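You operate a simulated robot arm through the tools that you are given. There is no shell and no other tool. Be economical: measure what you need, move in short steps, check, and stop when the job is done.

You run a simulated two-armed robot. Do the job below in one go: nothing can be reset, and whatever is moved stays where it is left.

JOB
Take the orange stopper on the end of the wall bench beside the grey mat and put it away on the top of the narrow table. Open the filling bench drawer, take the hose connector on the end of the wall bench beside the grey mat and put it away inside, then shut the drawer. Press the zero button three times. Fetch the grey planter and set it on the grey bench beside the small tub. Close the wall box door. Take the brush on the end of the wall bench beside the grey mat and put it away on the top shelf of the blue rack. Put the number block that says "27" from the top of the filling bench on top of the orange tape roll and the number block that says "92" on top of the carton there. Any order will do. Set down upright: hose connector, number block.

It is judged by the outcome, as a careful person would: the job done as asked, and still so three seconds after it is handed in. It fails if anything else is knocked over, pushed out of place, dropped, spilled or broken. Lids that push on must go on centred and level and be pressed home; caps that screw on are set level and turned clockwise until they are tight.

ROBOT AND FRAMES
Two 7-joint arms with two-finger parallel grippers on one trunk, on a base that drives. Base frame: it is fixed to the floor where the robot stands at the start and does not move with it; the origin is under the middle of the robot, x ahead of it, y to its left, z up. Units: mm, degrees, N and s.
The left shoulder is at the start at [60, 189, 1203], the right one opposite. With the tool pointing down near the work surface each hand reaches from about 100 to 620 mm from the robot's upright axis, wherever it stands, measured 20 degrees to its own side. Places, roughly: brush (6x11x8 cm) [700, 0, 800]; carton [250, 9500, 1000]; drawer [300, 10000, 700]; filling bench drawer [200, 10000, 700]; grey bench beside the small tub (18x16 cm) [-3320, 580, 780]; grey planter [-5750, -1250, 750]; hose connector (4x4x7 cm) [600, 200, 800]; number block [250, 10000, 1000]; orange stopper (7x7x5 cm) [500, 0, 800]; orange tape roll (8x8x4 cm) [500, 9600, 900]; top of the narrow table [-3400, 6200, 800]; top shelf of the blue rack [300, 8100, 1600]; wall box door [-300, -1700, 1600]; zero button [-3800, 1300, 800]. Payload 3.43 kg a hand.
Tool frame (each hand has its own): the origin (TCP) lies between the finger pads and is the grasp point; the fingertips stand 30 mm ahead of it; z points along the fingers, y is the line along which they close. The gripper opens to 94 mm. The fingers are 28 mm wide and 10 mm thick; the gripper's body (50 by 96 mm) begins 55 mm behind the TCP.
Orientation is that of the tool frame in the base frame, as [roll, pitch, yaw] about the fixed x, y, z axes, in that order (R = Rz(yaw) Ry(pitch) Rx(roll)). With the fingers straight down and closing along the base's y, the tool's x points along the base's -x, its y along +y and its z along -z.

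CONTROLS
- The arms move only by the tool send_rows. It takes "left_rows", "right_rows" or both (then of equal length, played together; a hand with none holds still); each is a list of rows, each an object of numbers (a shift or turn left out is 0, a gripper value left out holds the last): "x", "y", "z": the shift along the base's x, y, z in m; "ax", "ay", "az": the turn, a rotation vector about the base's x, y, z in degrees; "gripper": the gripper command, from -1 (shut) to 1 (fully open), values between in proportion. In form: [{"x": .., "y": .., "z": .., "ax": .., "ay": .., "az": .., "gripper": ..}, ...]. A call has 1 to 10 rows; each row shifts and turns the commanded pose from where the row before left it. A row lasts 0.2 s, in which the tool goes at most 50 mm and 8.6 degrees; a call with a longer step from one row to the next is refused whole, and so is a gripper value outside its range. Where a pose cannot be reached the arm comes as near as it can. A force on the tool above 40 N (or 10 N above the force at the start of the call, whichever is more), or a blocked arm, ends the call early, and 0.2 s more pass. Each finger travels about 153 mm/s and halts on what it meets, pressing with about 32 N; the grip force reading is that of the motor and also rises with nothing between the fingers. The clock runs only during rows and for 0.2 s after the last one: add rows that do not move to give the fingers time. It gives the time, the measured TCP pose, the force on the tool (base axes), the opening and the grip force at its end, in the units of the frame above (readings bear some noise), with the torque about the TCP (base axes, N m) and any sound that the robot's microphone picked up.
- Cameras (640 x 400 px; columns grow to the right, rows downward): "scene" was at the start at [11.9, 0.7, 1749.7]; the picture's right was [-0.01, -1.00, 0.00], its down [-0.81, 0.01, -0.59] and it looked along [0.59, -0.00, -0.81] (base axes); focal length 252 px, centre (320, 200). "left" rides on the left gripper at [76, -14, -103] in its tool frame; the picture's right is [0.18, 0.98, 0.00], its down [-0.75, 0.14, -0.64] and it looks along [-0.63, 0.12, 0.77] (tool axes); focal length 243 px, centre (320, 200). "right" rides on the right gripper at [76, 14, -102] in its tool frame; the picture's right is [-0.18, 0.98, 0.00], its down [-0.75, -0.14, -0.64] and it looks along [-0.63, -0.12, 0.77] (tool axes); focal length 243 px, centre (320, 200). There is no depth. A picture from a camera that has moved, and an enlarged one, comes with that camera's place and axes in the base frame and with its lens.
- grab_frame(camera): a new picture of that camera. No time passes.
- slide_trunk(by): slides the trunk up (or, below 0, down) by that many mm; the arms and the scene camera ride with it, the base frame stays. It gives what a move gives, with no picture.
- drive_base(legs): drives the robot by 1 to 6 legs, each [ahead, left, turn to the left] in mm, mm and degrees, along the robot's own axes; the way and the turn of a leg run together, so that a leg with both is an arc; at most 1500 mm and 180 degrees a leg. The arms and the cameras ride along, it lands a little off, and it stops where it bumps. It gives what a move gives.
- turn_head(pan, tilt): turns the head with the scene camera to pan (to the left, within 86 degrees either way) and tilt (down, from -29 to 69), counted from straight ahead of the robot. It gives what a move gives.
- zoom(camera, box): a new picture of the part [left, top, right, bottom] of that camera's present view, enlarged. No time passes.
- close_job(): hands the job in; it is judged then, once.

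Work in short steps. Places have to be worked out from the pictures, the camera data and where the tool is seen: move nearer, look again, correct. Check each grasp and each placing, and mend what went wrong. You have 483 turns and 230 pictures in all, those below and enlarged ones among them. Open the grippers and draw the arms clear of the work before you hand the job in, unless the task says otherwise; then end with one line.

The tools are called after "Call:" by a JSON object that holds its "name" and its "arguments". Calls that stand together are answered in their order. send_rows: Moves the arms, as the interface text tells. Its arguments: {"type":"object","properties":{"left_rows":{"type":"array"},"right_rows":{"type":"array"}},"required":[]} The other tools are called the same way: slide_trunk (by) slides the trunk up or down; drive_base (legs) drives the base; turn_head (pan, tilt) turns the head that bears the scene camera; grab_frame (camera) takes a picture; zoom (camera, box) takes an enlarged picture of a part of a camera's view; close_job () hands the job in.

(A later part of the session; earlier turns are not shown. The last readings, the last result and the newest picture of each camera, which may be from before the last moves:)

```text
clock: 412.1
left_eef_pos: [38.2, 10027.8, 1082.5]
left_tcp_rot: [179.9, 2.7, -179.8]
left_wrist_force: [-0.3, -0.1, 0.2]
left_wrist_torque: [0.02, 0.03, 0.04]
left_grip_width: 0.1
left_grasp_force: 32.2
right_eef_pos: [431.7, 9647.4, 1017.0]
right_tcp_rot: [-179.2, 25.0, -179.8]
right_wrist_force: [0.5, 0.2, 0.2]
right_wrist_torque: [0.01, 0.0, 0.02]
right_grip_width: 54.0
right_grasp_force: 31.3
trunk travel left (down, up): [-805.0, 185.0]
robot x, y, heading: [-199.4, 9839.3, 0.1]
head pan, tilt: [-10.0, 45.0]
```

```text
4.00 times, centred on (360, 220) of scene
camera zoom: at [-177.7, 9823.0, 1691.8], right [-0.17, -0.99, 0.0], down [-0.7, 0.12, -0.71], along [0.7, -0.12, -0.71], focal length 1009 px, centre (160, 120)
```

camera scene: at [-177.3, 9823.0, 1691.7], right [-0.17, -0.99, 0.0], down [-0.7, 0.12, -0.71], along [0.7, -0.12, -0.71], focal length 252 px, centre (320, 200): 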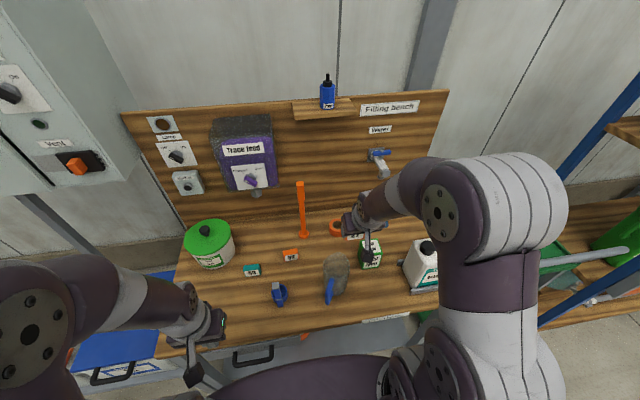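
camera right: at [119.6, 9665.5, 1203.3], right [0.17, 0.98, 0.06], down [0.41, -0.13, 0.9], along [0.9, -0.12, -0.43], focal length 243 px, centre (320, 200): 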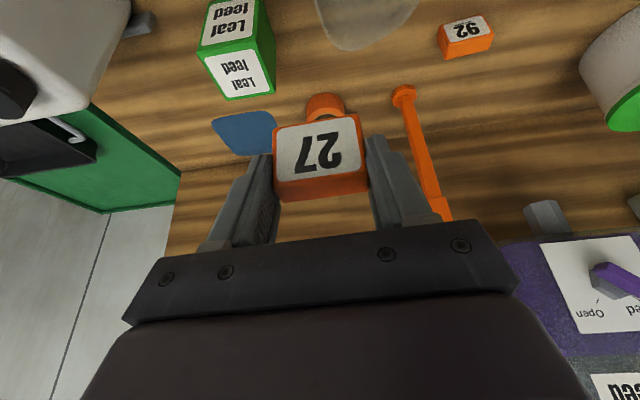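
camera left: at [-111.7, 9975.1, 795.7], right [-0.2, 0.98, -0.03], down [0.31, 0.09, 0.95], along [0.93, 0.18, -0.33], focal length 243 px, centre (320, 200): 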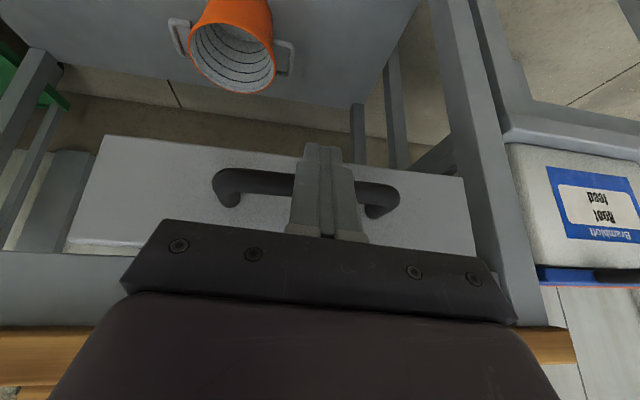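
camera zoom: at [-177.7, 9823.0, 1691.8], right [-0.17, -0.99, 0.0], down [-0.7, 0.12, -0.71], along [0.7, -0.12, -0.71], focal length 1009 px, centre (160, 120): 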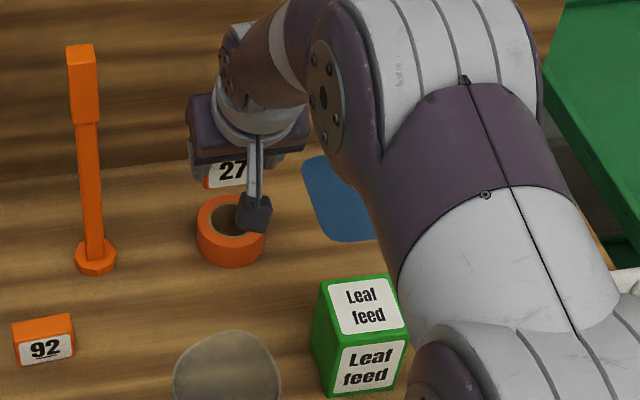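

Ring centre ≈[441,9643], outer ~65 mm, hole ~40 mm; the block (54 mm) will rest centred. Adjust +5/-6 mm and descend.

Call:
{"name": "send_rows", "arguments": {"right_rows": [{"x": 0.005, "y": -0.006, "z": -0.02}, {"z": -0.02}, {"z": -0.015}, {"z": -0.01}]}}

Call:
{"name": "zoom", "arguments": {"camera": "right", "box": [190, 0, 470, 200]}}

```text
clock: 413.1
left_eef_pos: [37.1, 10028.3, 1084.1]
left_tcp_rot: [179.8, 2.6, -179.8]
left_wrist_force: [-0.4, 0.4, 0.6]
left_wrist_torque: [0.01, 0.0, -0.01]
left_grip_width: 0.0
left_grasp_force: 32.5
right_eef_pos: [437.9, 9639.5, 951.2]
right_tcp_rot: [-179.1, 24.9, -179.7]
right_wrist_force: [0.3, 0.0, 0.3]
right_wrist_torque: [-0.03, -0.01, -0.01]
right_grip_width: 54.1
right_grasp_force: 31.8
trunk travel left (down, up): [-805.0, 185.0]
robot x, y, heading: [-198.9, 9837.7, 0.4]
head pan, tilt: [-10.0, 45.0]
```

```text
2.00 times, centred on (330, 100) of right
camera zoom: at [324.4, 9656.4, 1012.6], right [0.17, 0.98, 0.06], down [0.41, -0.13, 0.9], along [0.9, -0.12, -0.43], focal length 485 px, centre (300, 400)
```

zoom: 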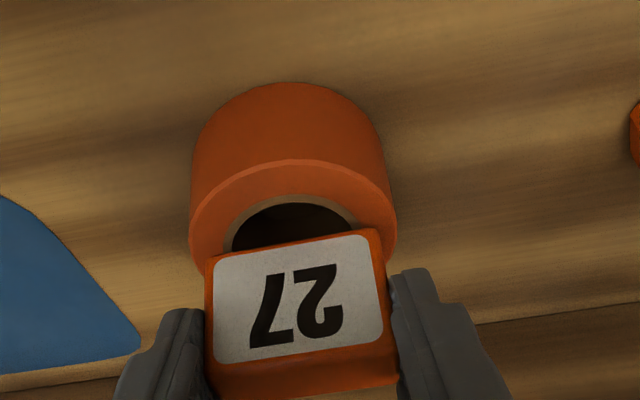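

Well aligned; nudge +3 mm in x and creep down.

Call:
{"name": "send_rows", "arguments": {"right_rows": [{"x": 0.003, "z": -0.003}, {"z": -0.002}, {"z": -0.002}, {}]}}

Call:
{"name": "send_rows", "arguments": {"right_rows": [{"z": -0.002}, {"z": -0.002}, {}]}}

Call:
{"name": "zoom", "arguments": {"camera": "right", "box": [190, 0, 470, 200]}}

```text
clock: 414.1
left_eef_pos: [36.1, 10027.1, 1083.1]
left_tcp_rot: [179.8, 2.7, -179.8]
left_wrist_force: [-1.0, 1.1, 0.7]
left_wrist_torque: [0.03, -0.02, -0.03]
left_grip_width: 0.2
left_grasp_force: 31.5
right_eef_pos: [439.3, 9640.0, 944.7]
right_tcp_rot: [-179.1, 25.0, -179.7]
right_wrist_force: [0.1, -0.7, -1.4]
right_wrist_torque: [-0.02, 0.02, -0.05]
right_grip_width: 54.1
right_grasp_force: 32.0
trunk travel left (down, up): [-805.0, 185.0]
robot x, y, heading: [-199.8, 9838.8, 0.2]
head pan, tilt: [-10.0, 45.0]
```

```text
clock: 414.9
left_eef_pos: [35.6, 10028.3, 1083.2]
left_tcp_rot: [179.9, 2.8, -179.7]
left_wrist_force: [-0.6, -0.3, -0.7]
left_wrist_torque: [0.05, -0.04, 0.0]
left_grip_width: 0.2
left_grasp_force: 32.5
right_eef_pos: [440.6, 9640.4, 944.9]
right_tcp_rot: [-179.0, 25.3, -179.6]
right_wrist_force: [0.9, -0.1, 13.3]
right_wrist_torque: [0.34, -0.11, -0.03]
right_grip_width: 54.0
right_grasp_force: 31.5
trunk travel left (down, up): [-805.0, 185.0]
robot x, y, heading: [-198.7, 9837.4, 0.2]
head pan, tilt: [-10.0, 45.0]
```

```text
2.00 times, centred on (330, 100) of right
camera zoom: at [327.4, 9656.3, 1004.9], right [0.17, 0.98, 0.06], down [0.41, -0.13, 0.9], along [0.9, -0.13, -0.42], focal length 485 px, centre (300, 400)
```

zoom: 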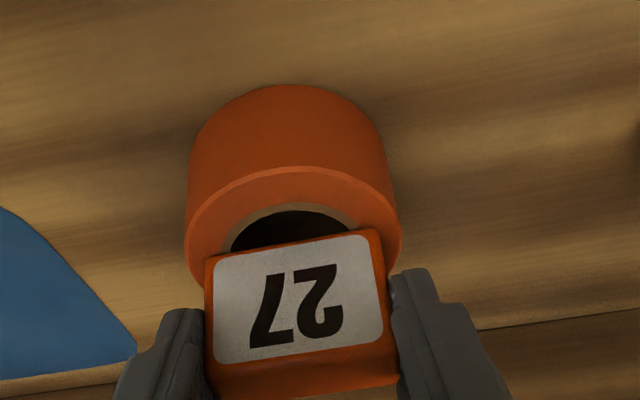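

Contact, but the block sits ~6 mm too far back. Lift 4 mm, shift -6 mm, and lower again.

Call:
{"name": "send_rows", "arguments": {"right_rows": [{"z": 0.005}, {"x": -0.006}, {"z": -0.003}, {"z": -0.002}, {"z": -0.002}, {}]}}

Call:
{"name": "zoom", "arguments": {"camera": "right", "box": [190, 0, 470, 200]}}

```text
clock: 416.3
left_eef_pos: [34.1, 10027.7, 1084.2]
left_tcp_rot: [179.8, 2.9, -179.8]
left_wrist_force: [-0.8, 0.4, 0.1]
left_wrist_torque: [-0.02, 0.01, 0.0]
left_grip_width: 0.0
left_grasp_force: 31.9
right_eef_pos: [433.5, 9641.3, 944.4]
right_tcp_rot: [-179.1, 25.5, -179.7]
right_wrist_force: [-1.2, -1.2, 22.4]
right_wrist_torque: [0.45, -0.1, 0.0]
right_grip_width: 54.0
right_grasp_force: 32.0
trunk travel left (down, up): [-805.0, 185.0]
robot x, y, heading: [-192.1, 9836.0, 0.2]
head pan, tilt: [-10.0, 45.0]
```

```text
2.00 times, centred on (330, 100) of right
camera zoom: at [320.8, 9656.4, 1004.3], right [0.17, 0.98, 0.06], down [0.4, -0.13, 0.91], along [0.9, -0.13, -0.42], focal length 485 px, centre (300, 400)
```

zoom: 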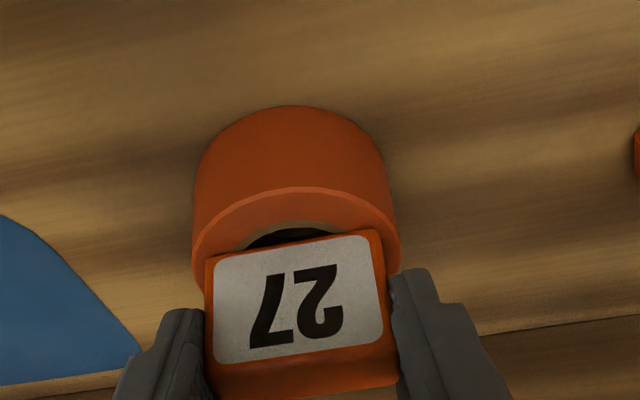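

Good. Ease, open, and retreat along the finger axis.

Call:
{"name": "send_rows", "arguments": {"right_rows": [{"z": 0.002}, {"gripper": 0.3}, {"gripper": 0.7}, {"gripper": 0.7}, {"x": -0.012, "z": 0.025}, {"x": -0.018, "z": 0.038}, {"x": -0.018, "z": 0.038}, {"x": -0.018, "z": 0.038}]}}

Call:
{"name": "zoom", "arguments": {"camera": "right", "box": [190, 0, 470, 200]}}

```text
clock: 418.1
left_eef_pos: [34.1, 10027.0, 1084.3]
left_tcp_rot: [179.9, 2.8, -179.8]
left_wrist_force: [0.0, 0.1, 0.2]
left_wrist_torque: [-0.01, -0.03, 0.01]
left_grip_width: 0.2
left_grasp_force: 31.8
right_eef_pos: [366.7, 9639.9, 1080.9]
right_tcp_rot: [-179.1, 25.0, -179.7]
right_wrist_force: [-0.3, 0.2, -0.5]
right_wrist_torque: [0.01, 0.0, 0.02]
right_grip_width: 79.6
right_grasp_force: 0.1
trunk travel left (down, up): [-805.0, 185.0]
robot x, y, heading: [-199.7, 9837.1, 0.2]
head pan, tilt: [-10.0, 45.0]
```

```text
2.00 times, centred on (330, 100) of right
camera zoom: at [255.0, 9655.4, 1142.2], right [0.17, 0.98, 0.06], down [0.41, -0.13, 0.9], along [0.9, -0.12, -0.43], focal length 485 px, centre (300, 400)
```

zoom: 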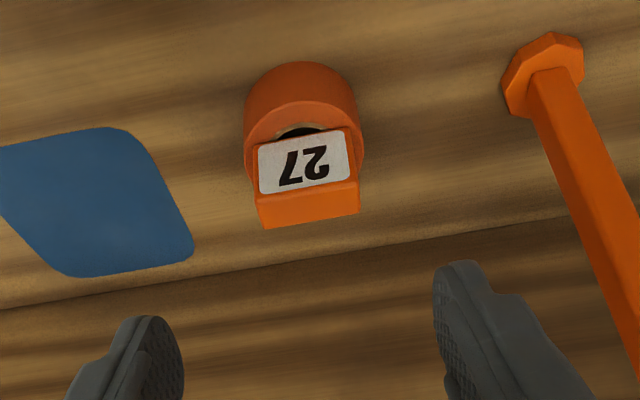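

"27" sits on the tape roll. Now go for "92": up/back, over, and look.

Call:
{"name": "send_rows", "arguments": {"right_rows": [{"x": -0.035, "z": 0.03, "gripper": 1}, {"x": -0.035, "z": 0.03}, {"y": 0.04, "x": -0.02}, {"y": 0.045}, {"y": 0.045}, {"y": 0.045}, {"y": 0.03}, {"x": 0.02, "z": -0.04}, {"x": 0.02, "z": -0.04}]}}

Call:
{"name": "grab_frame", "arguments": {"camera": "right"}}

```text
clock: 420.1
left_eef_pos: [37.3, 10027.4, 1082.0]
left_tcp_rot: [179.7, 2.6, -179.8]
left_wrist_force: [0.4, 0.2, -0.2]
left_wrist_torque: [0.02, 0.0, 0.03]
left_grip_width: 0.0
left_grasp_force: 32.9
right_eef_pos: [318.2, 9845.2, 1057.6]
right_tcp_rot: [-179.1, 25.1, -179.8]
right_wrist_force: [-0.3, -0.2, -0.7]
right_wrist_torque: [0.04, 0.01, -0.01]
right_grip_width: 94.1
right_grasp_force: 0.0
trunk travel left (down, up): [-805.0, 185.0]
robot x, y, heading: [-197.8, 9834.9, 0.2]
head pan, tilt: [-10.0, 45.0]
```

```text
87 pictures are left
camera right: at [206.5, 9860.6, 1120.1], right [0.17, 0.98, 0.06], down [0.41, -0.13, 0.9], along [0.9, -0.12, -0.43], focal length 243 px, centre (320, 200)
```

right: 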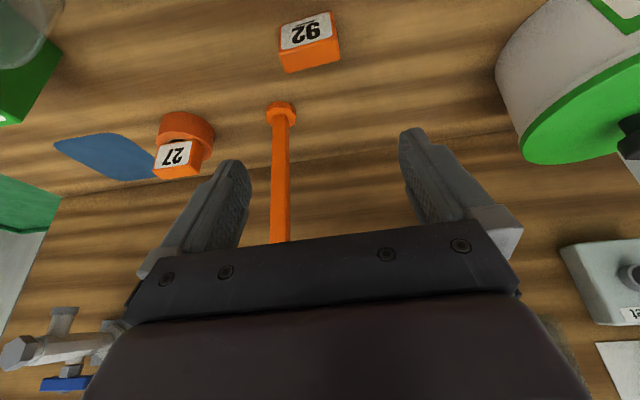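

92 centre ≈[353,9840]; the pole at x≈423 is clear. Descend partway and check.

Call:
{"name": "send_rows", "arguments": {"right_rows": [{"x": 0.01, "y": -0.004, "z": -0.03}, {"x": 0.01, "z": -0.035}, {"x": 0.008, "z": -0.035}]}}

Call:
{"name": "grab_frame", "arguments": {"camera": "right"}}

```text
clock: 420.9
left_eef_pos: [36.7, 10027.0, 1083.1]
left_tcp_rot: [179.9, 2.6, -179.9]
left_wrist_force: [0.1, -0.1, 0.7]
left_wrist_torque: [0.02, 0.0, -0.01]
left_grip_width: 0.0
left_grasp_force: 31.9
right_eef_pos: [347.5, 9840.5, 959.4]
right_tcp_rot: [-179.0, 25.1, -179.6]
right_wrist_force: [-0.1, -0.1, 0.4]
right_wrist_torque: [0.02, -0.03, 0.02]
right_grip_width: 93.9
right_grasp_force: 0.2
trunk travel left (down, up): [-805.0, 185.0]
robot x, y, heading: [-197.8, 9837.3, 0.1]
head pan, tilt: [-10.0, 45.0]
```

```text
86 pictures are left
camera right: at [235.1, 9857.2, 1021.4], right [0.17, 0.98, 0.06], down [0.41, -0.13, 0.9], along [0.9, -0.12, -0.43], focal length 243 px, centre (320, 200)
```

right: 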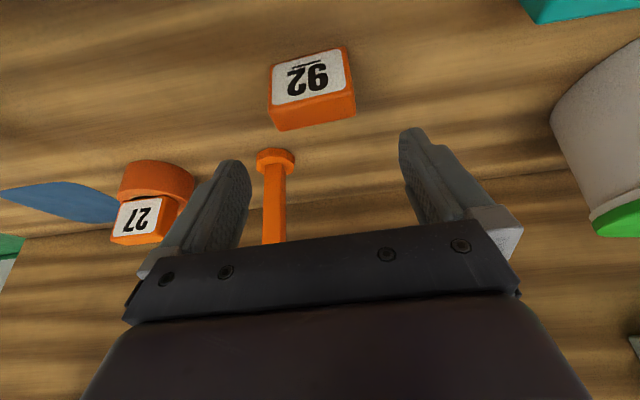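

Same relative view as the "27" grasp. Descend and close.

Call:
{"name": "send_rows", "arguments": {"right_rows": [{"z": -0.02}, {"z": -0.02}, {"z": -0.01}, {"gripper": 0.3}, {"gripper": -0.3}, {"gripper": -1}, {"gripper": -1}]}}

Call:
{"name": "grab_frame", "arguments": {"camera": "right"}}

```text
clock: 422.5
left_eef_pos: [35.5, 10028.2, 1082.8]
left_tcp_rot: [179.8, 2.7, -179.9]
left_wrist_force: [-0.2, 0.5, -0.4]
left_wrist_torque: [-0.01, 0.01, 0.0]
left_grip_width: 0.0
left_grasp_force: 32.0
right_eef_pos: [346.7, 9842.8, 909.7]
right_tcp_rot: [-179.1, 25.0, -179.7]
right_wrist_force: [0.5, -0.1, 0.5]
right_wrist_torque: [-0.08, -0.02, -0.01]
right_grip_width: 55.7
right_grasp_force: 31.9
trunk travel left (down, up): [-805.0, 185.0]
robot x, y, heading: [-196.5, 9835.8, 0.1]
head pan, tilt: [-10.0, 45.0]
```

```text
85 pictures are left
camera right: at [234.5, 9857.3, 971.7], right [0.17, 0.98, 0.06], down [0.41, -0.13, 0.9], along [0.9, -0.12, -0.43], focal length 243 px, centre (320, 200)
```

right: 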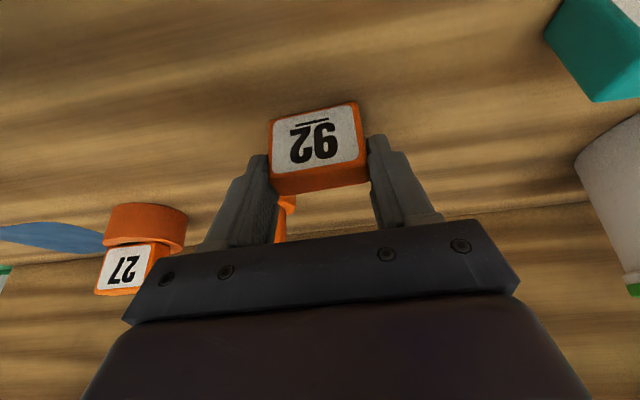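

Gripped. Lift, retract, swing right to the carton and look.

Call:
{"name": "send_rows", "arguments": {"right_rows": [{"z": 0.02}, {"z": 0.04}, {"z": 0.045}, {"z": 0.045}, {"z": 0.045}, {"z": 0.045}, {"x": -0.045}, {"x": -0.045}, {"x": -0.03, "y": -0.03}, {"y": -0.045}]}}

Call:
{"name": "send_rows", "arguments": {"right_rows": [{"y": -0.045}, {"y": -0.045}, {"y": -0.045}, {"y": -0.045}, {}]}}

Call:
{"name": "grab_frame", "arguments": {"camera": "right"}}

Call:
{"name": "zoom", "arguments": {"camera": "scene", "box": [290, 190, 450, 310]}}

```text
clock: 424.7
left_eef_pos: [36.1, 10027.3, 1083.9]
left_tcp_rot: [179.7, 2.7, -179.8]
left_wrist_force: [0.1, -0.6, 0.0]
left_wrist_torque: [-0.01, 0.01, 0.01]
left_grip_width: 0.0
left_grasp_force: 31.6
right_eef_pos: [228.6, 9763.6, 1151.1]
right_tcp_rot: [-179.2, 25.0, -179.6]
right_wrist_force: [0.1, -0.1, -0.8]
right_wrist_torque: [0.02, 0.02, 0.04]
right_grip_width: 55.4
right_grasp_force: 31.9
trunk travel left (down, up): [-805.0, 185.0]
robot x, y, heading: [-196.8, 9836.0, 0.5]
head pan, tilt: [-10.0, 45.0]
```

```text
clock: 425.9
left_eef_pos: [36.6, 10027.7, 1082.9]
left_tcp_rot: [179.8, 2.7, -179.8]
left_wrist_force: [0.4, 0.8, 0.7]
left_wrist_torque: [-0.02, -0.01, -0.01]
left_grip_width: 0.0
left_grasp_force: 31.4
right_eef_pos: [226.9, 9586.9, 1152.8]
right_tcp_rot: [-179.1, 25.1, -179.7]
right_wrist_force: [-0.1, 0.0, 0.1]
right_wrist_torque: [0.02, -0.01, 0.0]
right_grip_width: 55.5
right_grasp_force: 31.7
trunk travel left (down, up): [-805.0, 185.0]
robot x, y, heading: [-194.4, 9835.5, 0.2]
head pan, tilt: [-10.0, 45.0]
```

```text
84 pictures are left
camera right: at [114.6, 9602.1, 1213.5], right [0.17, 0.98, 0.06], down [0.41, -0.13, 0.9], along [0.9, -0.13, -0.43], focal length 243 px, centre (320, 200)
```

right: 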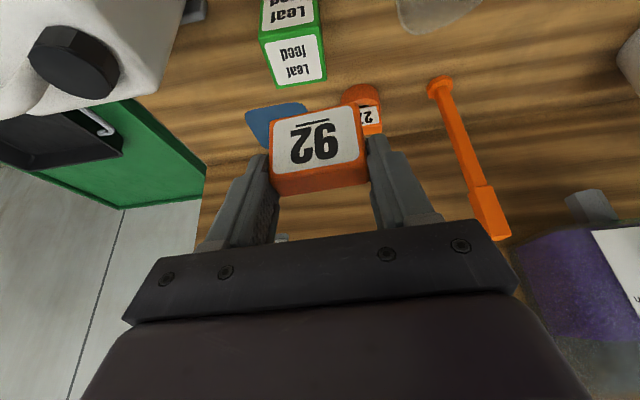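

```text
3.33 times, centred on (370, 250) of scene
camera zoom: at [-178.8, 9824.2, 1691.8], right [-0.17, -0.99, 0.0], down [-0.7, 0.12, -0.71], along [0.7, -0.12, -0.71], focal length 841 px, centre (153, 33)
```

zoom: 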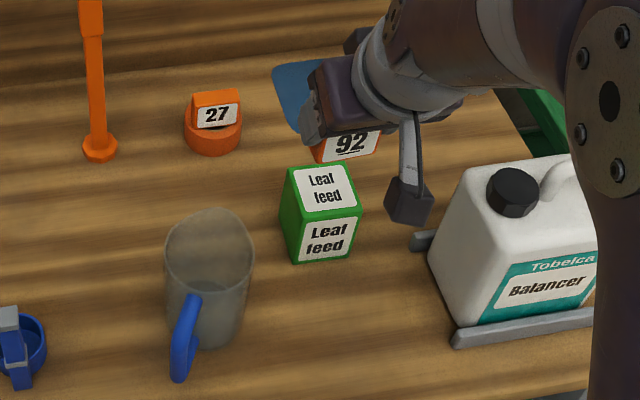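

Triangulated: carton top centre ≈[288,9563,958]. Move over it and descend.

Call:
{"name": "send_rows", "arguments": {"right_rows": [{"x": 0.03, "y": -0.012}, {"x": 0.03, "y": -0.012}, {"z": -0.04}, {"z": -0.04}, {"z": -0.03}]}}

Call:
{"name": "grab_frame", "arguments": {"camera": "right"}}

Call:
{"name": "zoom", "arguments": {"camera": "scene", "box": [290, 190, 450, 310]}}

```text
clock: 427.1
left_eef_pos: [36.2, 10026.7, 1083.0]
left_tcp_rot: [179.8, 2.8, -179.7]
left_wrist_force: [-0.2, 0.7, 0.1]
left_wrist_torque: [0.02, 0.03, -0.02]
left_grip_width: 0.0
left_grasp_force: 31.8
right_eef_pos: [285.5, 9562.4, 1040.0]
right_tcp_rot: [-179.2, 24.9, -179.7]
right_wrist_force: [-0.6, 0.4, -0.9]
right_wrist_torque: [0.01, -0.03, -0.02]
right_grip_width: 54.9
right_grasp_force: 32.0
trunk travel left (down, up): [-805.0, 185.0]
robot x, y, heading: [-197.6, 9835.8, 0.2]
head pan, tilt: [-10.0, 45.0]
```

```text
82 pictures are left
camera right: at [173.1, 9577.9, 1101.2], right [0.17, 0.98, 0.06], down [0.41, -0.13, 0.9], along [0.9, -0.12, -0.43], focal length 243 px, centre (320, 200)
```

right: 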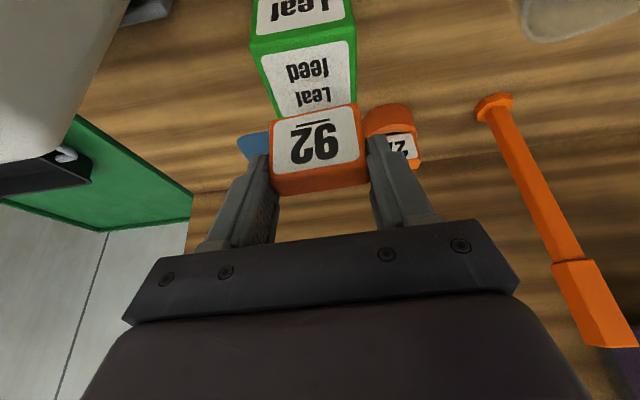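

```text
3.33 times, centred on (370, 250) of scene
camera zoom: at [-178.6, 9823.1, 1691.8], right [-0.17, -0.99, 0.0], down [-0.7, 0.12, -0.71], along [0.7, -0.12, -0.71], focal length 841 px, centre (153, 33)
```

zoom: 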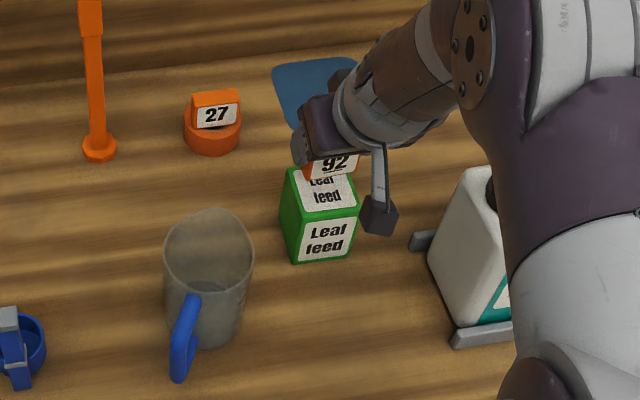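

Aligned. Descend and creep to contact.

Call:
{"name": "send_rows", "arguments": {"right_rows": [{"z": -0.02}, {"z": -0.015}, {"z": -0.003}, {"z": -0.002}, {}]}}

Call:
{"name": "send_rows", "arguments": {"right_rows": [{"z": -0.002}, {"z": -0.002}, {}]}}

Call:
{"name": "grab_frame", "arguments": {"camera": "right"}}

```text
clock: 428.3
left_eef_pos: [35.1, 10028.7, 1083.9]
left_tcp_rot: [179.8, 2.9, -179.9]
left_wrist_force: [0.2, -0.1, -0.4]
left_wrist_torque: [0.0, -0.03, -0.01]
left_grip_width: 0.2
left_grasp_force: 32.0
right_eef_pos: [285.5, 9562.4, 1004.4]
right_tcp_rot: [-178.8, 25.5, -179.6]
right_wrist_force: [-0.1, -0.2, 28.2]
right_wrist_torque: [0.3, -0.04, 0.03]
right_grip_width: 55.4
right_grasp_force: 31.8
trunk travel left (down, up): [-805.0, 185.0]
robot x, y, heading: [-199.0, 9835.7, 0.1]
head pan, tilt: [-10.0, 45.0]
```

```text
clock: 429.1
left_eef_pos: [33.1, 10030.4, 1084.2]
left_tcp_rot: [180.0, 2.9, -179.7]
left_wrist_force: [0.7, 0.4, -0.4]
left_wrist_torque: [0.02, -0.02, -0.01]
left_grip_width: 0.0
left_grasp_force: 31.9
right_eef_pos: [285.0, 9563.4, 1000.3]
right_tcp_rot: [-179.0, 25.4, -179.6]
right_wrist_force: [1.2, -1.0, 36.5]
right_wrist_torque: [0.39, -0.19, -0.01]
right_grip_width: 54.6
right_grasp_force: 31.8
trunk travel left (down, up): [-805.0, 185.0]
robot x, y, heading: [-193.0, 9835.5, -0.0]
head pan, tilt: [-10.0, 45.0]
```

```text
80 pictures are left
camera right: at [172.1, 9579.1, 1060.3], right [0.17, 0.98, 0.06], down [0.41, -0.13, 0.91], along [0.9, -0.13, -0.42], focal length 243 px, centre (320, 200)
```

right: 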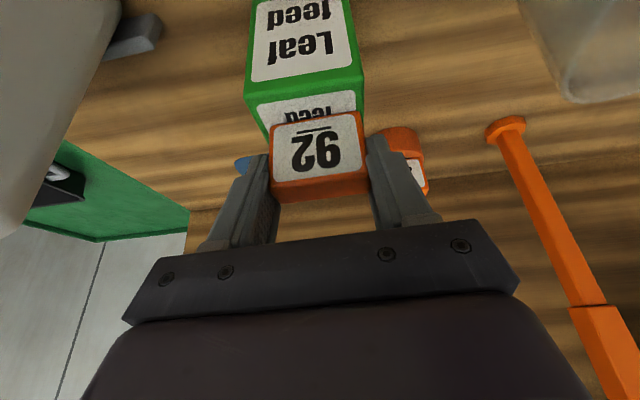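

Block rests on the carton. Ease 3 mm, open, retreat.

Call:
{"name": "send_rows", "arguments": {"right_rows": [{"z": 0.003}, {"gripper": 0.3}, {"gripper": 0.6}, {"gripper": 0.6}, {"x": -0.012, "z": 0.025}, {"x": -0.018, "z": 0.038}, {"x": -0.018, "z": 0.038}, {"x": -0.018, "z": 0.038}, {"x": -0.03, "z": 0.03}, {"x": -0.04}]}}

Call:
{"name": "grab_frame", "arguments": {"camera": "right"}}

Call:
{"name": "zoom", "arguments": {"camera": "scene", "box": [290, 190, 450, 310]}}

```text
clock: 431.3
left_eef_pos: [34.6, 10028.3, 1083.3]
left_tcp_rot: [179.8, 2.9, -179.8]
left_wrist_force: [-0.5, 0.2, 0.2]
left_wrist_torque: [-0.01, 0.01, -0.04]
left_grip_width: 0.0
left_grasp_force: 32.2
right_eef_pos: [149.7, 9563.6, 1170.1]
right_tcp_rot: [-179.1, 25.1, -179.7]
right_wrist_force: [0.5, 0.5, -0.4]
right_wrist_torque: [0.01, -0.05, 0.0]
right_grip_width: 75.3
right_grasp_force: 0.0
trunk travel left (down, up): [-805.0, 185.0]
robot x, y, heading: [-198.1, 9835.3, 0.1]
head pan, tilt: [-10.0, 45.0]
```

```text
79 pictures are left
camera right: at [37.0, 9579.1, 1231.0], right [0.17, 0.98, 0.06], down [0.41, -0.13, 0.9], along [0.9, -0.13, -0.42], focal length 243 px, centre (320, 200)
```

right: 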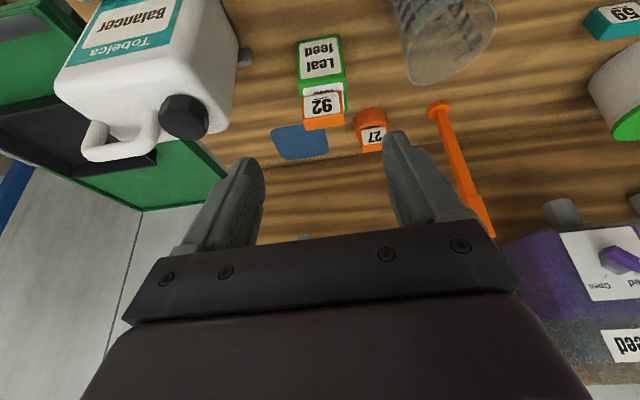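

```text
3.33 times, centred on (370, 250) of scene
camera zoom: at [-180.7, 9823.5, 1691.8], right [-0.17, -0.99, 0.0], down [-0.7, 0.12, -0.71], along [0.7, -0.12, -0.71], focal length 841 px, centre (153, 33)
```

zoom: 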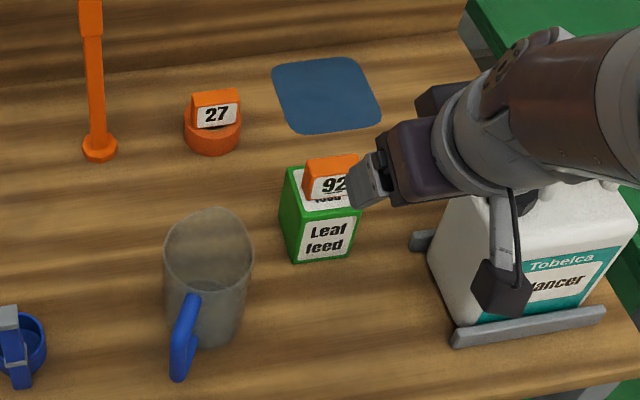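

Both blocks are placed. Restore the right hand, back away, and check bench and drawer from a distance.

Call:
{"name": "send_rows", "arguments": {"right_rows": [{"ay": 8.3}, {"ay": 8.3, "x": -0.02}, {"ay": 8.4, "x": -0.02, "y": 0.04}, {"x": -0.03, "y": 0.04}, {"x": -0.03}]}}

Call:
{"name": "drive_base", "arguments": {"legs": [[-480, 0, 0]]}}

Call:
{"name": "turn_head", "arguments": {"pan": 5, "tilt": 35}}

Call:
{"name": "zoom", "arguments": {"camera": "scene", "box": [200, 170, 500, 360]}}

```text
clock: 432.5
left_eef_pos: [35.0, 10026.4, 1084.0]
left_tcp_rot: [179.7, 2.8, -179.8]
left_wrist_force: [0.3, -1.0, 0.0]
left_wrist_torque: [-0.01, -0.04, -0.01]
left_grip_width: 0.0
left_grasp_force: 31.7
right_eef_pos: [47.8, 9644.2, 1170.3]
right_tcp_rot: [-179.3, 0.0, -179.6]
right_wrist_force: [-0.6, 0.6, 0.5]
right_wrist_torque: [0.04, 0.0, 0.01]
right_grip_width: 75.1
right_grasp_force: 0.1
trunk travel left (down, up): [-805.0, 185.0]
robot x, y, heading: [-195.6, 9835.7, 0.3]
head pan, tilt: [-10.0, 45.0]
```

```text
clock: 435.3
left_eef_pos: [-438.3, 10026.4, 1082.7]
left_tcp_rot: [179.9, 2.7, -179.5]
left_wrist_force: [-0.3, -0.4, -0.4]
left_wrist_torque: [-0.01, 0.01, 0.0]
left_grip_width: 0.1
left_grasp_force: 32.0
right_eef_pos: [-424.3, 9641.5, 1169.2]
right_tcp_rot: [-179.3, 0.0, -179.4]
right_wrist_force: [0.0, -0.7, 0.4]
right_wrist_torque: [-0.03, 0.02, 0.01]
right_grip_width: 75.5
right_grasp_force: 0.1
trunk travel left (down, up): [-805.0, 185.0]
robot x, y, heading: [-673.3, 9830.5, 0.6]
head pan, tilt: [-10.0, 45.0]
```

```text
clock: 436.1
left_eef_pos: [-439.5, 10026.8, 1082.7]
left_tcp_rot: [179.9, 2.8, -179.5]
left_wrist_force: [0.5, -0.4, 0.3]
left_wrist_torque: [-0.02, 0.0, 0.0]
left_grip_width: 0.0
left_grasp_force: 31.6
right_eef_pos: [-425.1, 9641.3, 1168.8]
right_tcp_rot: [-179.3, 0.0, -179.5]
right_wrist_force: [-0.8, 0.0, 0.1]
right_wrist_torque: [0.01, 0.0, -0.03]
right_grip_width: 75.1
right_grasp_force: 0.0
trunk travel left (down, up): [-805.0, 185.0]
robot x, y, heading: [-672.8, 9831.1, 0.5]
head pan, tilt: [5.0, 35.0]
```

```text
2.11 times, centred on (350, 265) of scene
camera zoom: at [-646.4, 9842.4, 1706.5], right [0.09, -1.0, 0.0], down [-0.57, -0.05, -0.82], along [0.82, 0.08, -0.57], focal length 531 px, centre (257, 63)
```

zoom: 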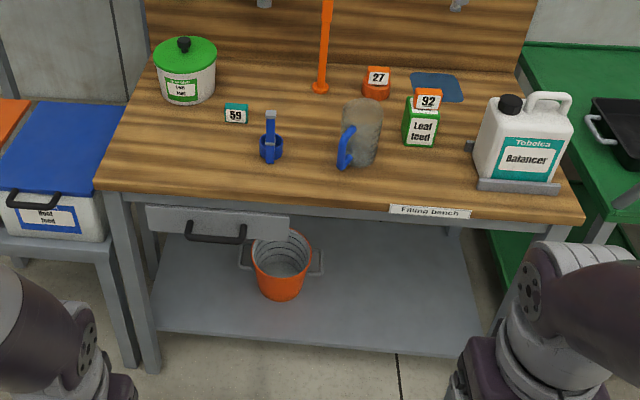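

All fine: blocks placed, drawer shut. Now drive back for the brush: turn to -y and go down in stages.

Call:
{"name": "drive_base", "arguments": {"legs": [[0, 0, -90.5], [1400, 0, 0], [1400, 0, 0], [600, 0, 0], [0, 360, 0]]}}

Call:
{"name": "turn_head", "arguments": {"pan": 0, "tilt": 20}}

Call:
{"name": "grab_frame", "arguments": {"camera": "scene"}}

```text
clock: 458.5
left_eef_pos: [-81.5, 6165.5, 1082.6]
left_tcp_rot: [179.7, 2.8, 90.3]
left_wrist_force: [-0.3, -0.1, -0.6]
left_wrist_torque: [0.01, 0.0, 0.03]
left_grip_width: 0.3
left_grasp_force: 32.4
right_eef_pos: [-465.4, 6150.0, 1169.1]
right_tcp_rot: [-179.4, -0.1, 90.3]
right_wrist_force: [0.4, -0.3, -0.4]
right_wrist_torque: [0.01, 0.04, 0.0]
right_grip_width: 74.9
right_grasp_force: 0.1
trunk travel left (down, up): [-805.0, 185.0]
robot x, y, heading: [-274.2, 6398.8, -89.5]
head pan, tilt: [5.0, 35.0]
```

```text
clock: 459.3
left_eef_pos: [-81.0, 6163.8, 1083.6]
left_tcp_rot: [179.8, 2.7, 90.3]
left_wrist_force: [-0.2, 0.3, 0.8]
left_wrist_torque: [0.02, 0.02, 0.0]
left_grip_width: 0.1
left_grasp_force: 31.9
right_eef_pos: [-464.4, 6150.2, 1169.6]
right_tcp_rot: [-179.2, 0.0, 90.3]
right_wrist_force: [0.3, -1.3, 0.0]
right_wrist_torque: [0.01, 0.01, 0.0]
right_grip_width: 75.2
right_grasp_force: 0.0
trunk travel left (down, up): [-805.0, 185.0]
robot x, y, heading: [-273.2, 6396.8, -89.7]
head pan, tilt: [0.0, 20.0]
```

```text
76 pictures are left
camera scene: at [-273.5, 6365.7, 1730.4], right [-1.0, -0.01, 0.0], down [0.0, 0.34, -0.94], along [0.01, -0.94, -0.34], focal length 252 px, centre (320, 200)
```

scene: 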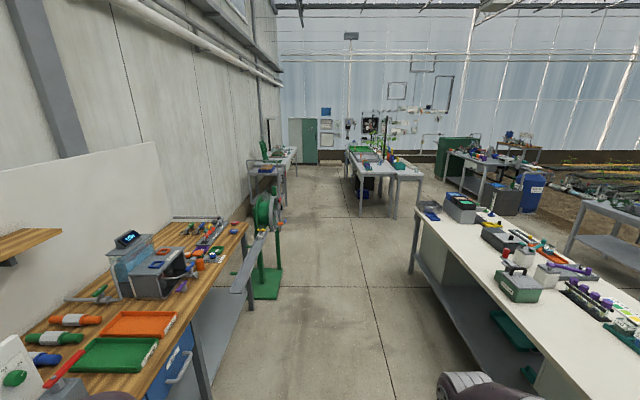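

Aisle clear. Drive down in two checks.

Call:
{"name": "drive_base", "arguments": {"legs": [[1400, -80, 0], [1400, 0, 0], [1300, 110, 0]]}}

```text
clock: 478.9
left_eef_pos: [-26.8, 2076.7, 1082.4]
left_tcp_rot: [179.8, 2.7, 91.0]
left_wrist_force: [-0.5, -0.4, 0.0]
left_wrist_torque: [-0.01, -0.05, -0.02]
left_grip_width: 0.0
left_grasp_force: 31.8
right_eef_pos: [-412.2, 2058.7, 1169.6]
right_tcp_rot: [-179.3, 0.1, 91.1]
right_wrist_force: [0.7, 0.1, 0.7]
right_wrist_torque: [0.02, -0.04, -0.01]
right_grip_width: 75.3
right_grasp_force: 0.1
trunk travel left (down, up): [-805.0, 185.0]
robot x, y, heading: [-226.2, 2309.7, -89.4]
head pan, tilt: [0.0, 20.0]
```

Call:
{"name": "drive_base", "arguments": {"legs": [[1500, 0, -0.6], [1500, 0, 0], [0, 0, -179], [0, -680, 0]]}}

Call:
{"name": "turn_head", "arguments": {"pan": -5, "tilt": 45}}

Call:
{"name": "grab_frame", "arguments": {"camera": "scene"}}

```text
clock: 504.2
left_eef_pos: [265.1, -474.1, 1082.5]
left_tcp_rot: [179.7, 2.7, -89.4]
left_wrist_force: [0.4, -0.3, 0.0]
left_wrist_torque: [0.01, 0.04, 0.0]
left_grip_width: 0.1
left_grasp_force: 32.2
right_eef_pos: [649.5, -458.3, 1168.9]
right_tcp_rot: [-179.2, 0.0, -89.2]
right_wrist_force: [-0.4, 0.2, -1.1]
right_wrist_torque: [-0.04, -0.01, 0.05]
right_grip_width: 75.2
right_grasp_force: 0.0
trunk travel left (down, up): [-805.0, 185.0]
robot x, y, heading: [461.0, -708.3, 90.6]
head pan, tilt: [0.0, 20.0]
```

```text
clock: 505.1
left_eef_pos: [265.3, -474.9, 1081.4]
left_tcp_rot: [179.8, 2.7, -89.4]
left_wrist_force: [0.2, 0.4, 0.0]
left_wrist_torque: [0.01, 0.06, -0.02]
left_grip_width: 0.0
left_grasp_force: 31.8
right_eef_pos: [649.7, -460.3, 1169.3]
right_tcp_rot: [-179.3, 0.0, -89.4]
right_wrist_force: [0.1, 0.2, 0.0]
right_wrist_torque: [-0.03, 0.0, 0.04]
right_grip_width: 75.1
right_grasp_force: 0.0
trunk travel left (down, up): [-805.0, 185.0]
robot x, y, heading: [457.9, -706.5, 90.9]
head pan, tilt: [-5.0, 45.0]
```

```text
75 pictures are left
camera scene: at [463.6, -685.0, 1691.8], right [1.0, -0.08, 0.0], down [-0.05, -0.7, -0.71], along [0.05, 0.71, -0.71], focal length 252 px, centre (320, 200)
```

scene: 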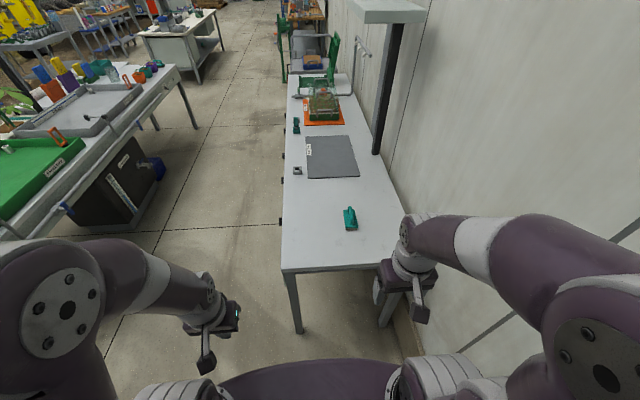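

Call:
{"name": "zoom", "arguments": {"camera": "scene", "box": [310, 190, 390, 250]}}

```text
6.67 times, centred on (350, 220) of scene
camera zoom: at [463.6, -685.0, 1691.8], right [1.0, -0.08, 0.0], down [-0.05, -0.7, -0.71], along [0.05, 0.71, -0.71], focal length 1681 px, centre (120, 67)
```

zoom: 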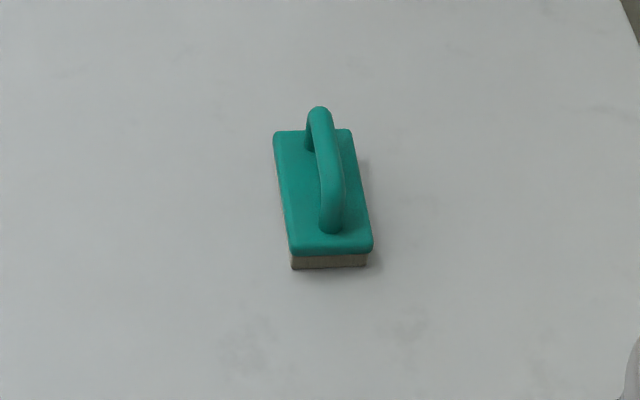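

Brush has a hoop handle along y; centre ≈[650,45], bar top ≈z 875. I'll grip the hoop with a ~60° forward tilt (so it can go on the high shelf). Tilt and extend the right hand first.

Call:
{"name": "send_rows", "arguments": {"right_rows": [{"y": 0.045, "gripper": 0.3}, {"y": 0.045}, {"y": 0.045, "ax": 8.5}, {"y": 0.045, "ax": 8.5}, {"y": 0.04, "ax": 8.5}, {"y": 0.04, "ax": 8.5}, {"y": 0.04, "ax": 8.5}, {"y": 0.03, "ax": 8.5}, {"y": 0.02, "ax": 8.5}]}}

Call:
{"name": "slide_trunk", "arguments": {"by": -300}}

Call:
{"name": "grab_frame", "arguments": {"camera": "right"}}

```text
clock: 507.1
left_eef_pos: [265.8, -475.0, 1082.7]
left_tcp_rot: [179.8, 2.7, -89.5]
left_wrist_force: [-0.3, -0.3, -1.0]
left_wrist_torque: [-0.02, 0.0, 0.0]
left_grip_width: 0.0
left_grasp_force: 31.8
right_eef_pos: [647.5, -116.2, 1168.5]
right_tcp_rot: [-179.2, 56.1, -89.0]
right_wrist_force: [-0.3, 0.1, -0.5]
right_wrist_torque: [0.01, 0.0, 0.0]
right_grip_width: 61.2
right_grasp_force: 0.0
right hand out of reach, approached as far as the arm can: row 9
trunk travel left (down, up): [-805.0, 185.0]
robot x, y, heading: [458.8, -710.1, 90.6]
head pan, tilt: [-5.0, 45.0]
```

```text
clock: 510.1
left_eef_pos: [264.8, -474.9, 783.8]
left_tcp_rot: [179.8, 2.7, -89.4]
left_wrist_force: [-0.2, 1.0, -0.1]
left_wrist_torque: [-0.02, -0.02, 0.01]
left_grip_width: 0.1
left_grasp_force: 31.8
right_eef_pos: [647.3, -115.2, 868.1]
right_tcp_rot: [-179.1, 55.9, -88.7]
right_wrist_force: [-0.6, -0.5, 0.5]
right_wrist_torque: [0.01, 0.01, -0.02]
right_grip_width: 61.3
right_grasp_force: 0.0
trunk travel left (down, up): [-505.0, 485.0]
robot x, y, heading: [457.8, -709.8, 90.6]
head pan, tilt: [-5.0, 45.0]
```

```text
73 pictures are left
camera right: at [633.7, -244.1, 864.6], right [-0.98, 0.1, 0.14], down [0.13, -0.11, 0.99], along [0.11, 0.99, 0.09], focal length 243 px, centre (320, 200)
```

right: 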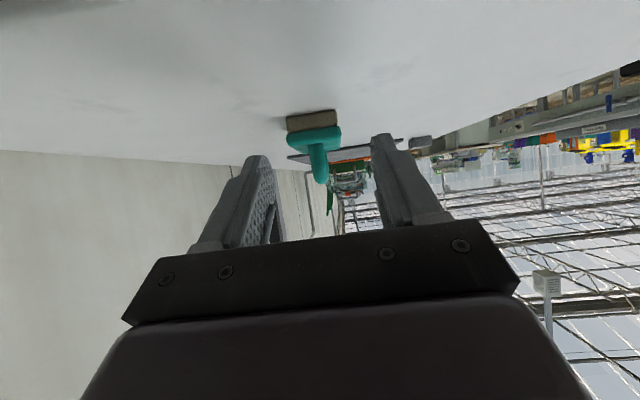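

Handle bar z≈855–870, x≈657. Advance horizontally with the fingers straddling the hoop.

Call:
{"name": "send_rows", "arguments": {"right_rows": [{"x": 0.005, "y": 0.025}, {"x": 0.004, "y": 0.025}, {"y": 0.025}, {"y": 0.025}]}}

Call:
{"name": "grab_frame", "arguments": {"camera": "right"}}

Call:
{"name": "zoom", "arguments": {"camera": "scene", "box": [300, 80, 420, 170]}}

```text
clock: 511.1
left_eef_pos: [265.1, -474.7, 781.8]
left_tcp_rot: [179.8, 2.8, -89.5]
left_wrist_force: [-0.2, -0.1, 0.8]
left_wrist_torque: [0.01, 0.0, -0.01]
left_grip_width: 0.2
left_grasp_force: 31.8
right_eef_pos: [656.0, -16.6, 868.9]
right_tcp_rot: [-179.1, 55.8, -88.7]
right_wrist_force: [0.6, -0.7, -0.1]
right_wrist_torque: [-0.02, -0.02, 0.03]
right_grip_width: 61.0
right_grasp_force: 0.0
trunk travel left (down, up): [-505.0, 485.0]
robot x, y, heading: [459.2, -705.5, 90.6]
head pan, tilt: [-5.0, 45.0]
```

```text
72 pictures are left
camera right: at [642.8, -144.5, 863.9], right [-0.98, 0.1, 0.14], down [0.13, -0.11, 0.99], along [0.11, 0.99, 0.09], focal length 243 px, centre (320, 200)
```

right: 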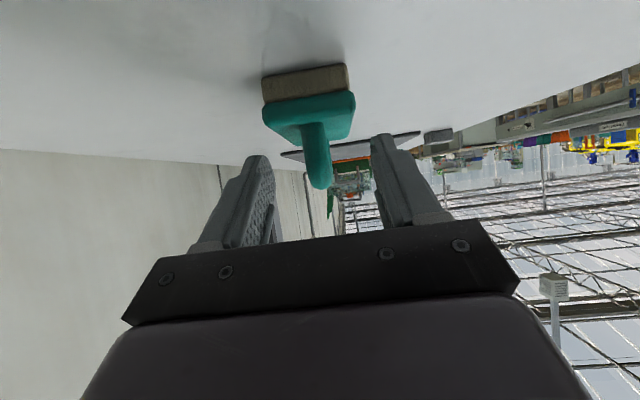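

```text
4.44 times, centred on (360, 125) of scene
camera zoom: at [463.9, -684.0, 1391.7], right [1.0, -0.08, 0.0], down [-0.05, -0.71, -0.71], along [0.05, 0.7, -0.71], focal length 1121 px, centre (142, 533)
```

zoom: 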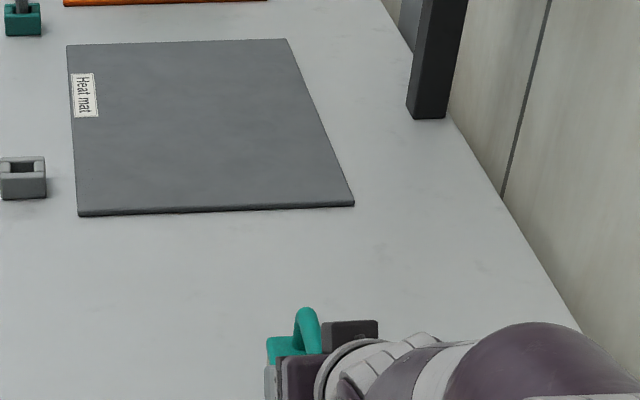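

Advance to the middle of the hoop, slightly lower, and close.

Call:
{"name": "send_rows", "arguments": {"right_rows": [{"x": 0.002, "y": 0.02, "z": -0.002}, {"y": 0.02, "z": -0.002}, {"y": 0.015}, {"gripper": -0.2}, {"gripper": -1}, {"gripper": -1}]}}

Call:
{"name": "grab_frame", "arguments": {"camera": "right"}}

```text
clock: 512.5
left_eef_pos: [265.2, -474.2, 783.8]
left_tcp_rot: [179.8, 2.8, -89.4]
left_wrist_force: [0.1, 0.6, -0.3]
left_wrist_torque: [-0.04, -0.05, -0.01]
left_grip_width: 0.0
left_grasp_force: 32.4
right_eef_pos: [658.0, 36.5, 865.7]
right_tcp_rot: [-179.0, 56.0, -88.8]
right_wrist_force: [-0.6, -0.1, 0.3]
right_wrist_torque: [0.02, -0.04, 0.04]
right_grip_width: 18.1
right_grasp_force: 32.3
trunk travel left (down, up): [-505.0, 485.0]
robot x, y, heading: [455.7, -706.1, 90.7]
head pan, tilt: [-5.0, 45.0]
```

```text
70 pictures are left
camera right: at [644.4, -90.1, 859.8], right [-0.98, 0.1, 0.14], down [0.13, -0.11, 0.99], along [0.11, 0.99, 0.09], focal length 243 px, centre (320, 200)
```

right: 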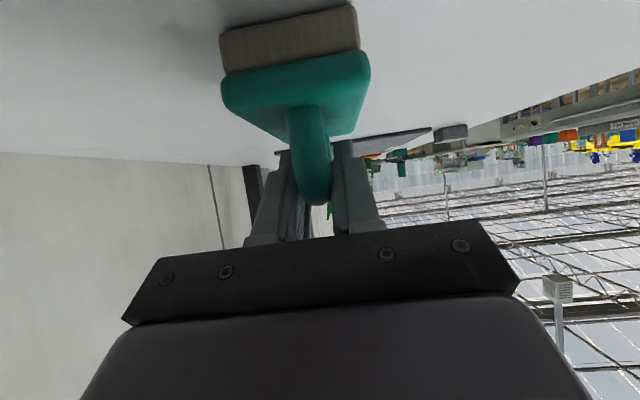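

Gripped the hoop (18 mm). Lift and check.

Call:
{"name": "send_rows", "arguments": {"right_rows": [{"z": 0.01}, {"z": 0.02}, {"z": 0.03}, {"z": 0.03}, {"z": 0.03}, {"y": -0.03, "z": 0.02}, {"y": -0.03}, {"y": -0.03}]}}

Call:
{"name": "grab_frame", "arguments": {"camera": "right"}}

```text
clock: 514.2
left_eef_pos: [265.6, -475.5, 783.3]
left_tcp_rot: [179.8, 2.7, -89.3]
left_wrist_force: [-0.8, -0.6, -0.1]
left_wrist_torque: [-0.02, -0.02, -0.02]
left_grip_width: 0.0
left_grasp_force: 32.3
right_eef_pos: [651.0, -57.9, 926.7]
right_tcp_rot: [-179.1, 55.9, -88.9]
right_wrist_force: [-0.4, -1.1, -0.5]
right_wrist_torque: [0.01, 0.01, -0.01]
right_grip_width: 17.9
right_grasp_force: 31.9
right hand out of reach, approached as far as the arm can: row 1, 2, 3, 4, 5
trunk travel left (down, up): [-505.0, 485.0]
robot x, y, heading: [459.0, -706.6, 90.8]
head pan, tilt: [-5.0, 45.0]
```

```text
69 pictures are left
camera right: at [637.1, -185.3, 921.6], right [-0.98, 0.1, 0.14], down [0.13, -0.11, 0.99], along [0.11, 0.99, 0.09], focal length 243 px, centre (320, 200)
```

right: 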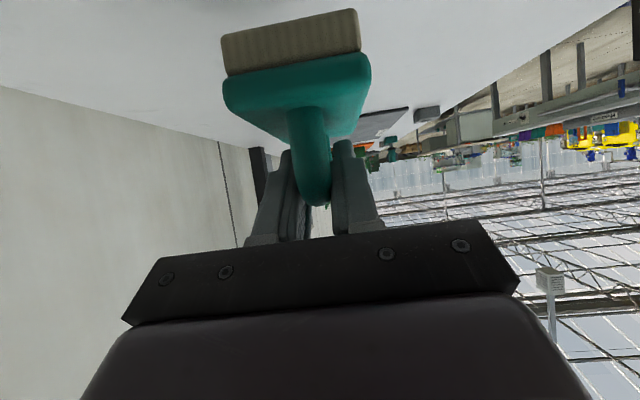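

Brush held. Raise the trunk, back off, shift to the aisle, and drive to the rack facing +y.

Call:
{"name": "slide_trunk", "arguments": {"by": 400}}

Call:
{"name": "drive_base", "arguments": {"legs": [[-150, 0, -0.8], [0, 690, 0], [1500, 0, 0], [1500, 0, 0]]}}

Call:
{"name": "grab_frame", "arguments": {"camera": "right"}}

```text
clock: 518.1
left_eef_pos: [265.0, -474.3, 1182.9]
left_tcp_rot: [179.7, 2.7, -89.4]
left_wrist_force: [-0.1, -0.4, -0.2]
left_wrist_torque: [-0.02, 0.0, 0.0]
left_grip_width: 0.0
left_grasp_force: 32.2
right_eef_pos: [650.8, -56.3, 1325.0]
right_tcp_rot: [-179.1, 56.0, -88.8]
right_wrist_force: [-0.2, 0.5, -1.3]
right_wrist_torque: [0.01, -0.01, 0.01]
right_grip_width: 17.2
right_grasp_force: 32.1
trunk travel left (down, up): [-905.0, 85.0]
robot x, y, heading: [454.9, -707.0, 90.4]
head pan, tilt: [-5.0, 45.0]
```

```text
clock: 536.9
left_eef_pos: [-333.5, 2383.7, 1183.2]
left_tcp_rot: [179.8, 2.8, -91.9]
left_wrist_force: [0.0, -0.1, -0.9]
left_wrist_torque: [0.0, 0.01, 0.0]
left_grip_width: 0.0
left_grasp_force: 32.2
right_eef_pos: [69.9, 2783.2, 1326.4]
right_tcp_rot: [-179.2, 55.9, -91.3]
right_wrist_force: [0.4, -0.4, -1.0]
right_wrist_torque: [0.0, 0.0, -0.03]
right_grip_width: 16.1
right_grasp_force: 31.0
trunk travel left (down, up): [-905.0, 85.0]
robot x, y, heading: [-150.5, 2143.0, 88.0]
head pan, tilt: [-5.0, 45.0]
```

```text
68 pictures are left
camera right: at [50.7, 2657.2, 1321.2], right [-0.98, 0.14, 0.14], down [0.13, -0.11, 0.99], along [0.15, 0.98, 0.09], focal length 243 px, centre (320, 200)
```

right: 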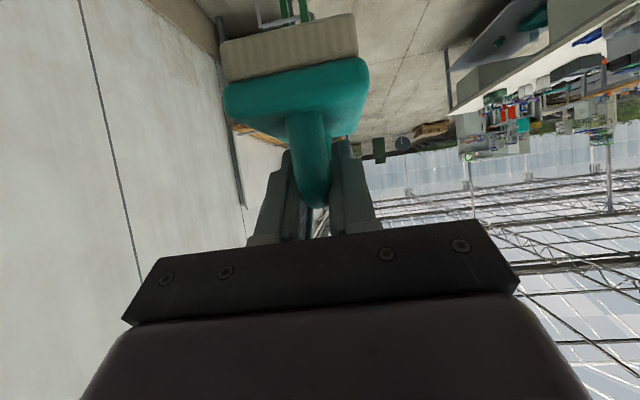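

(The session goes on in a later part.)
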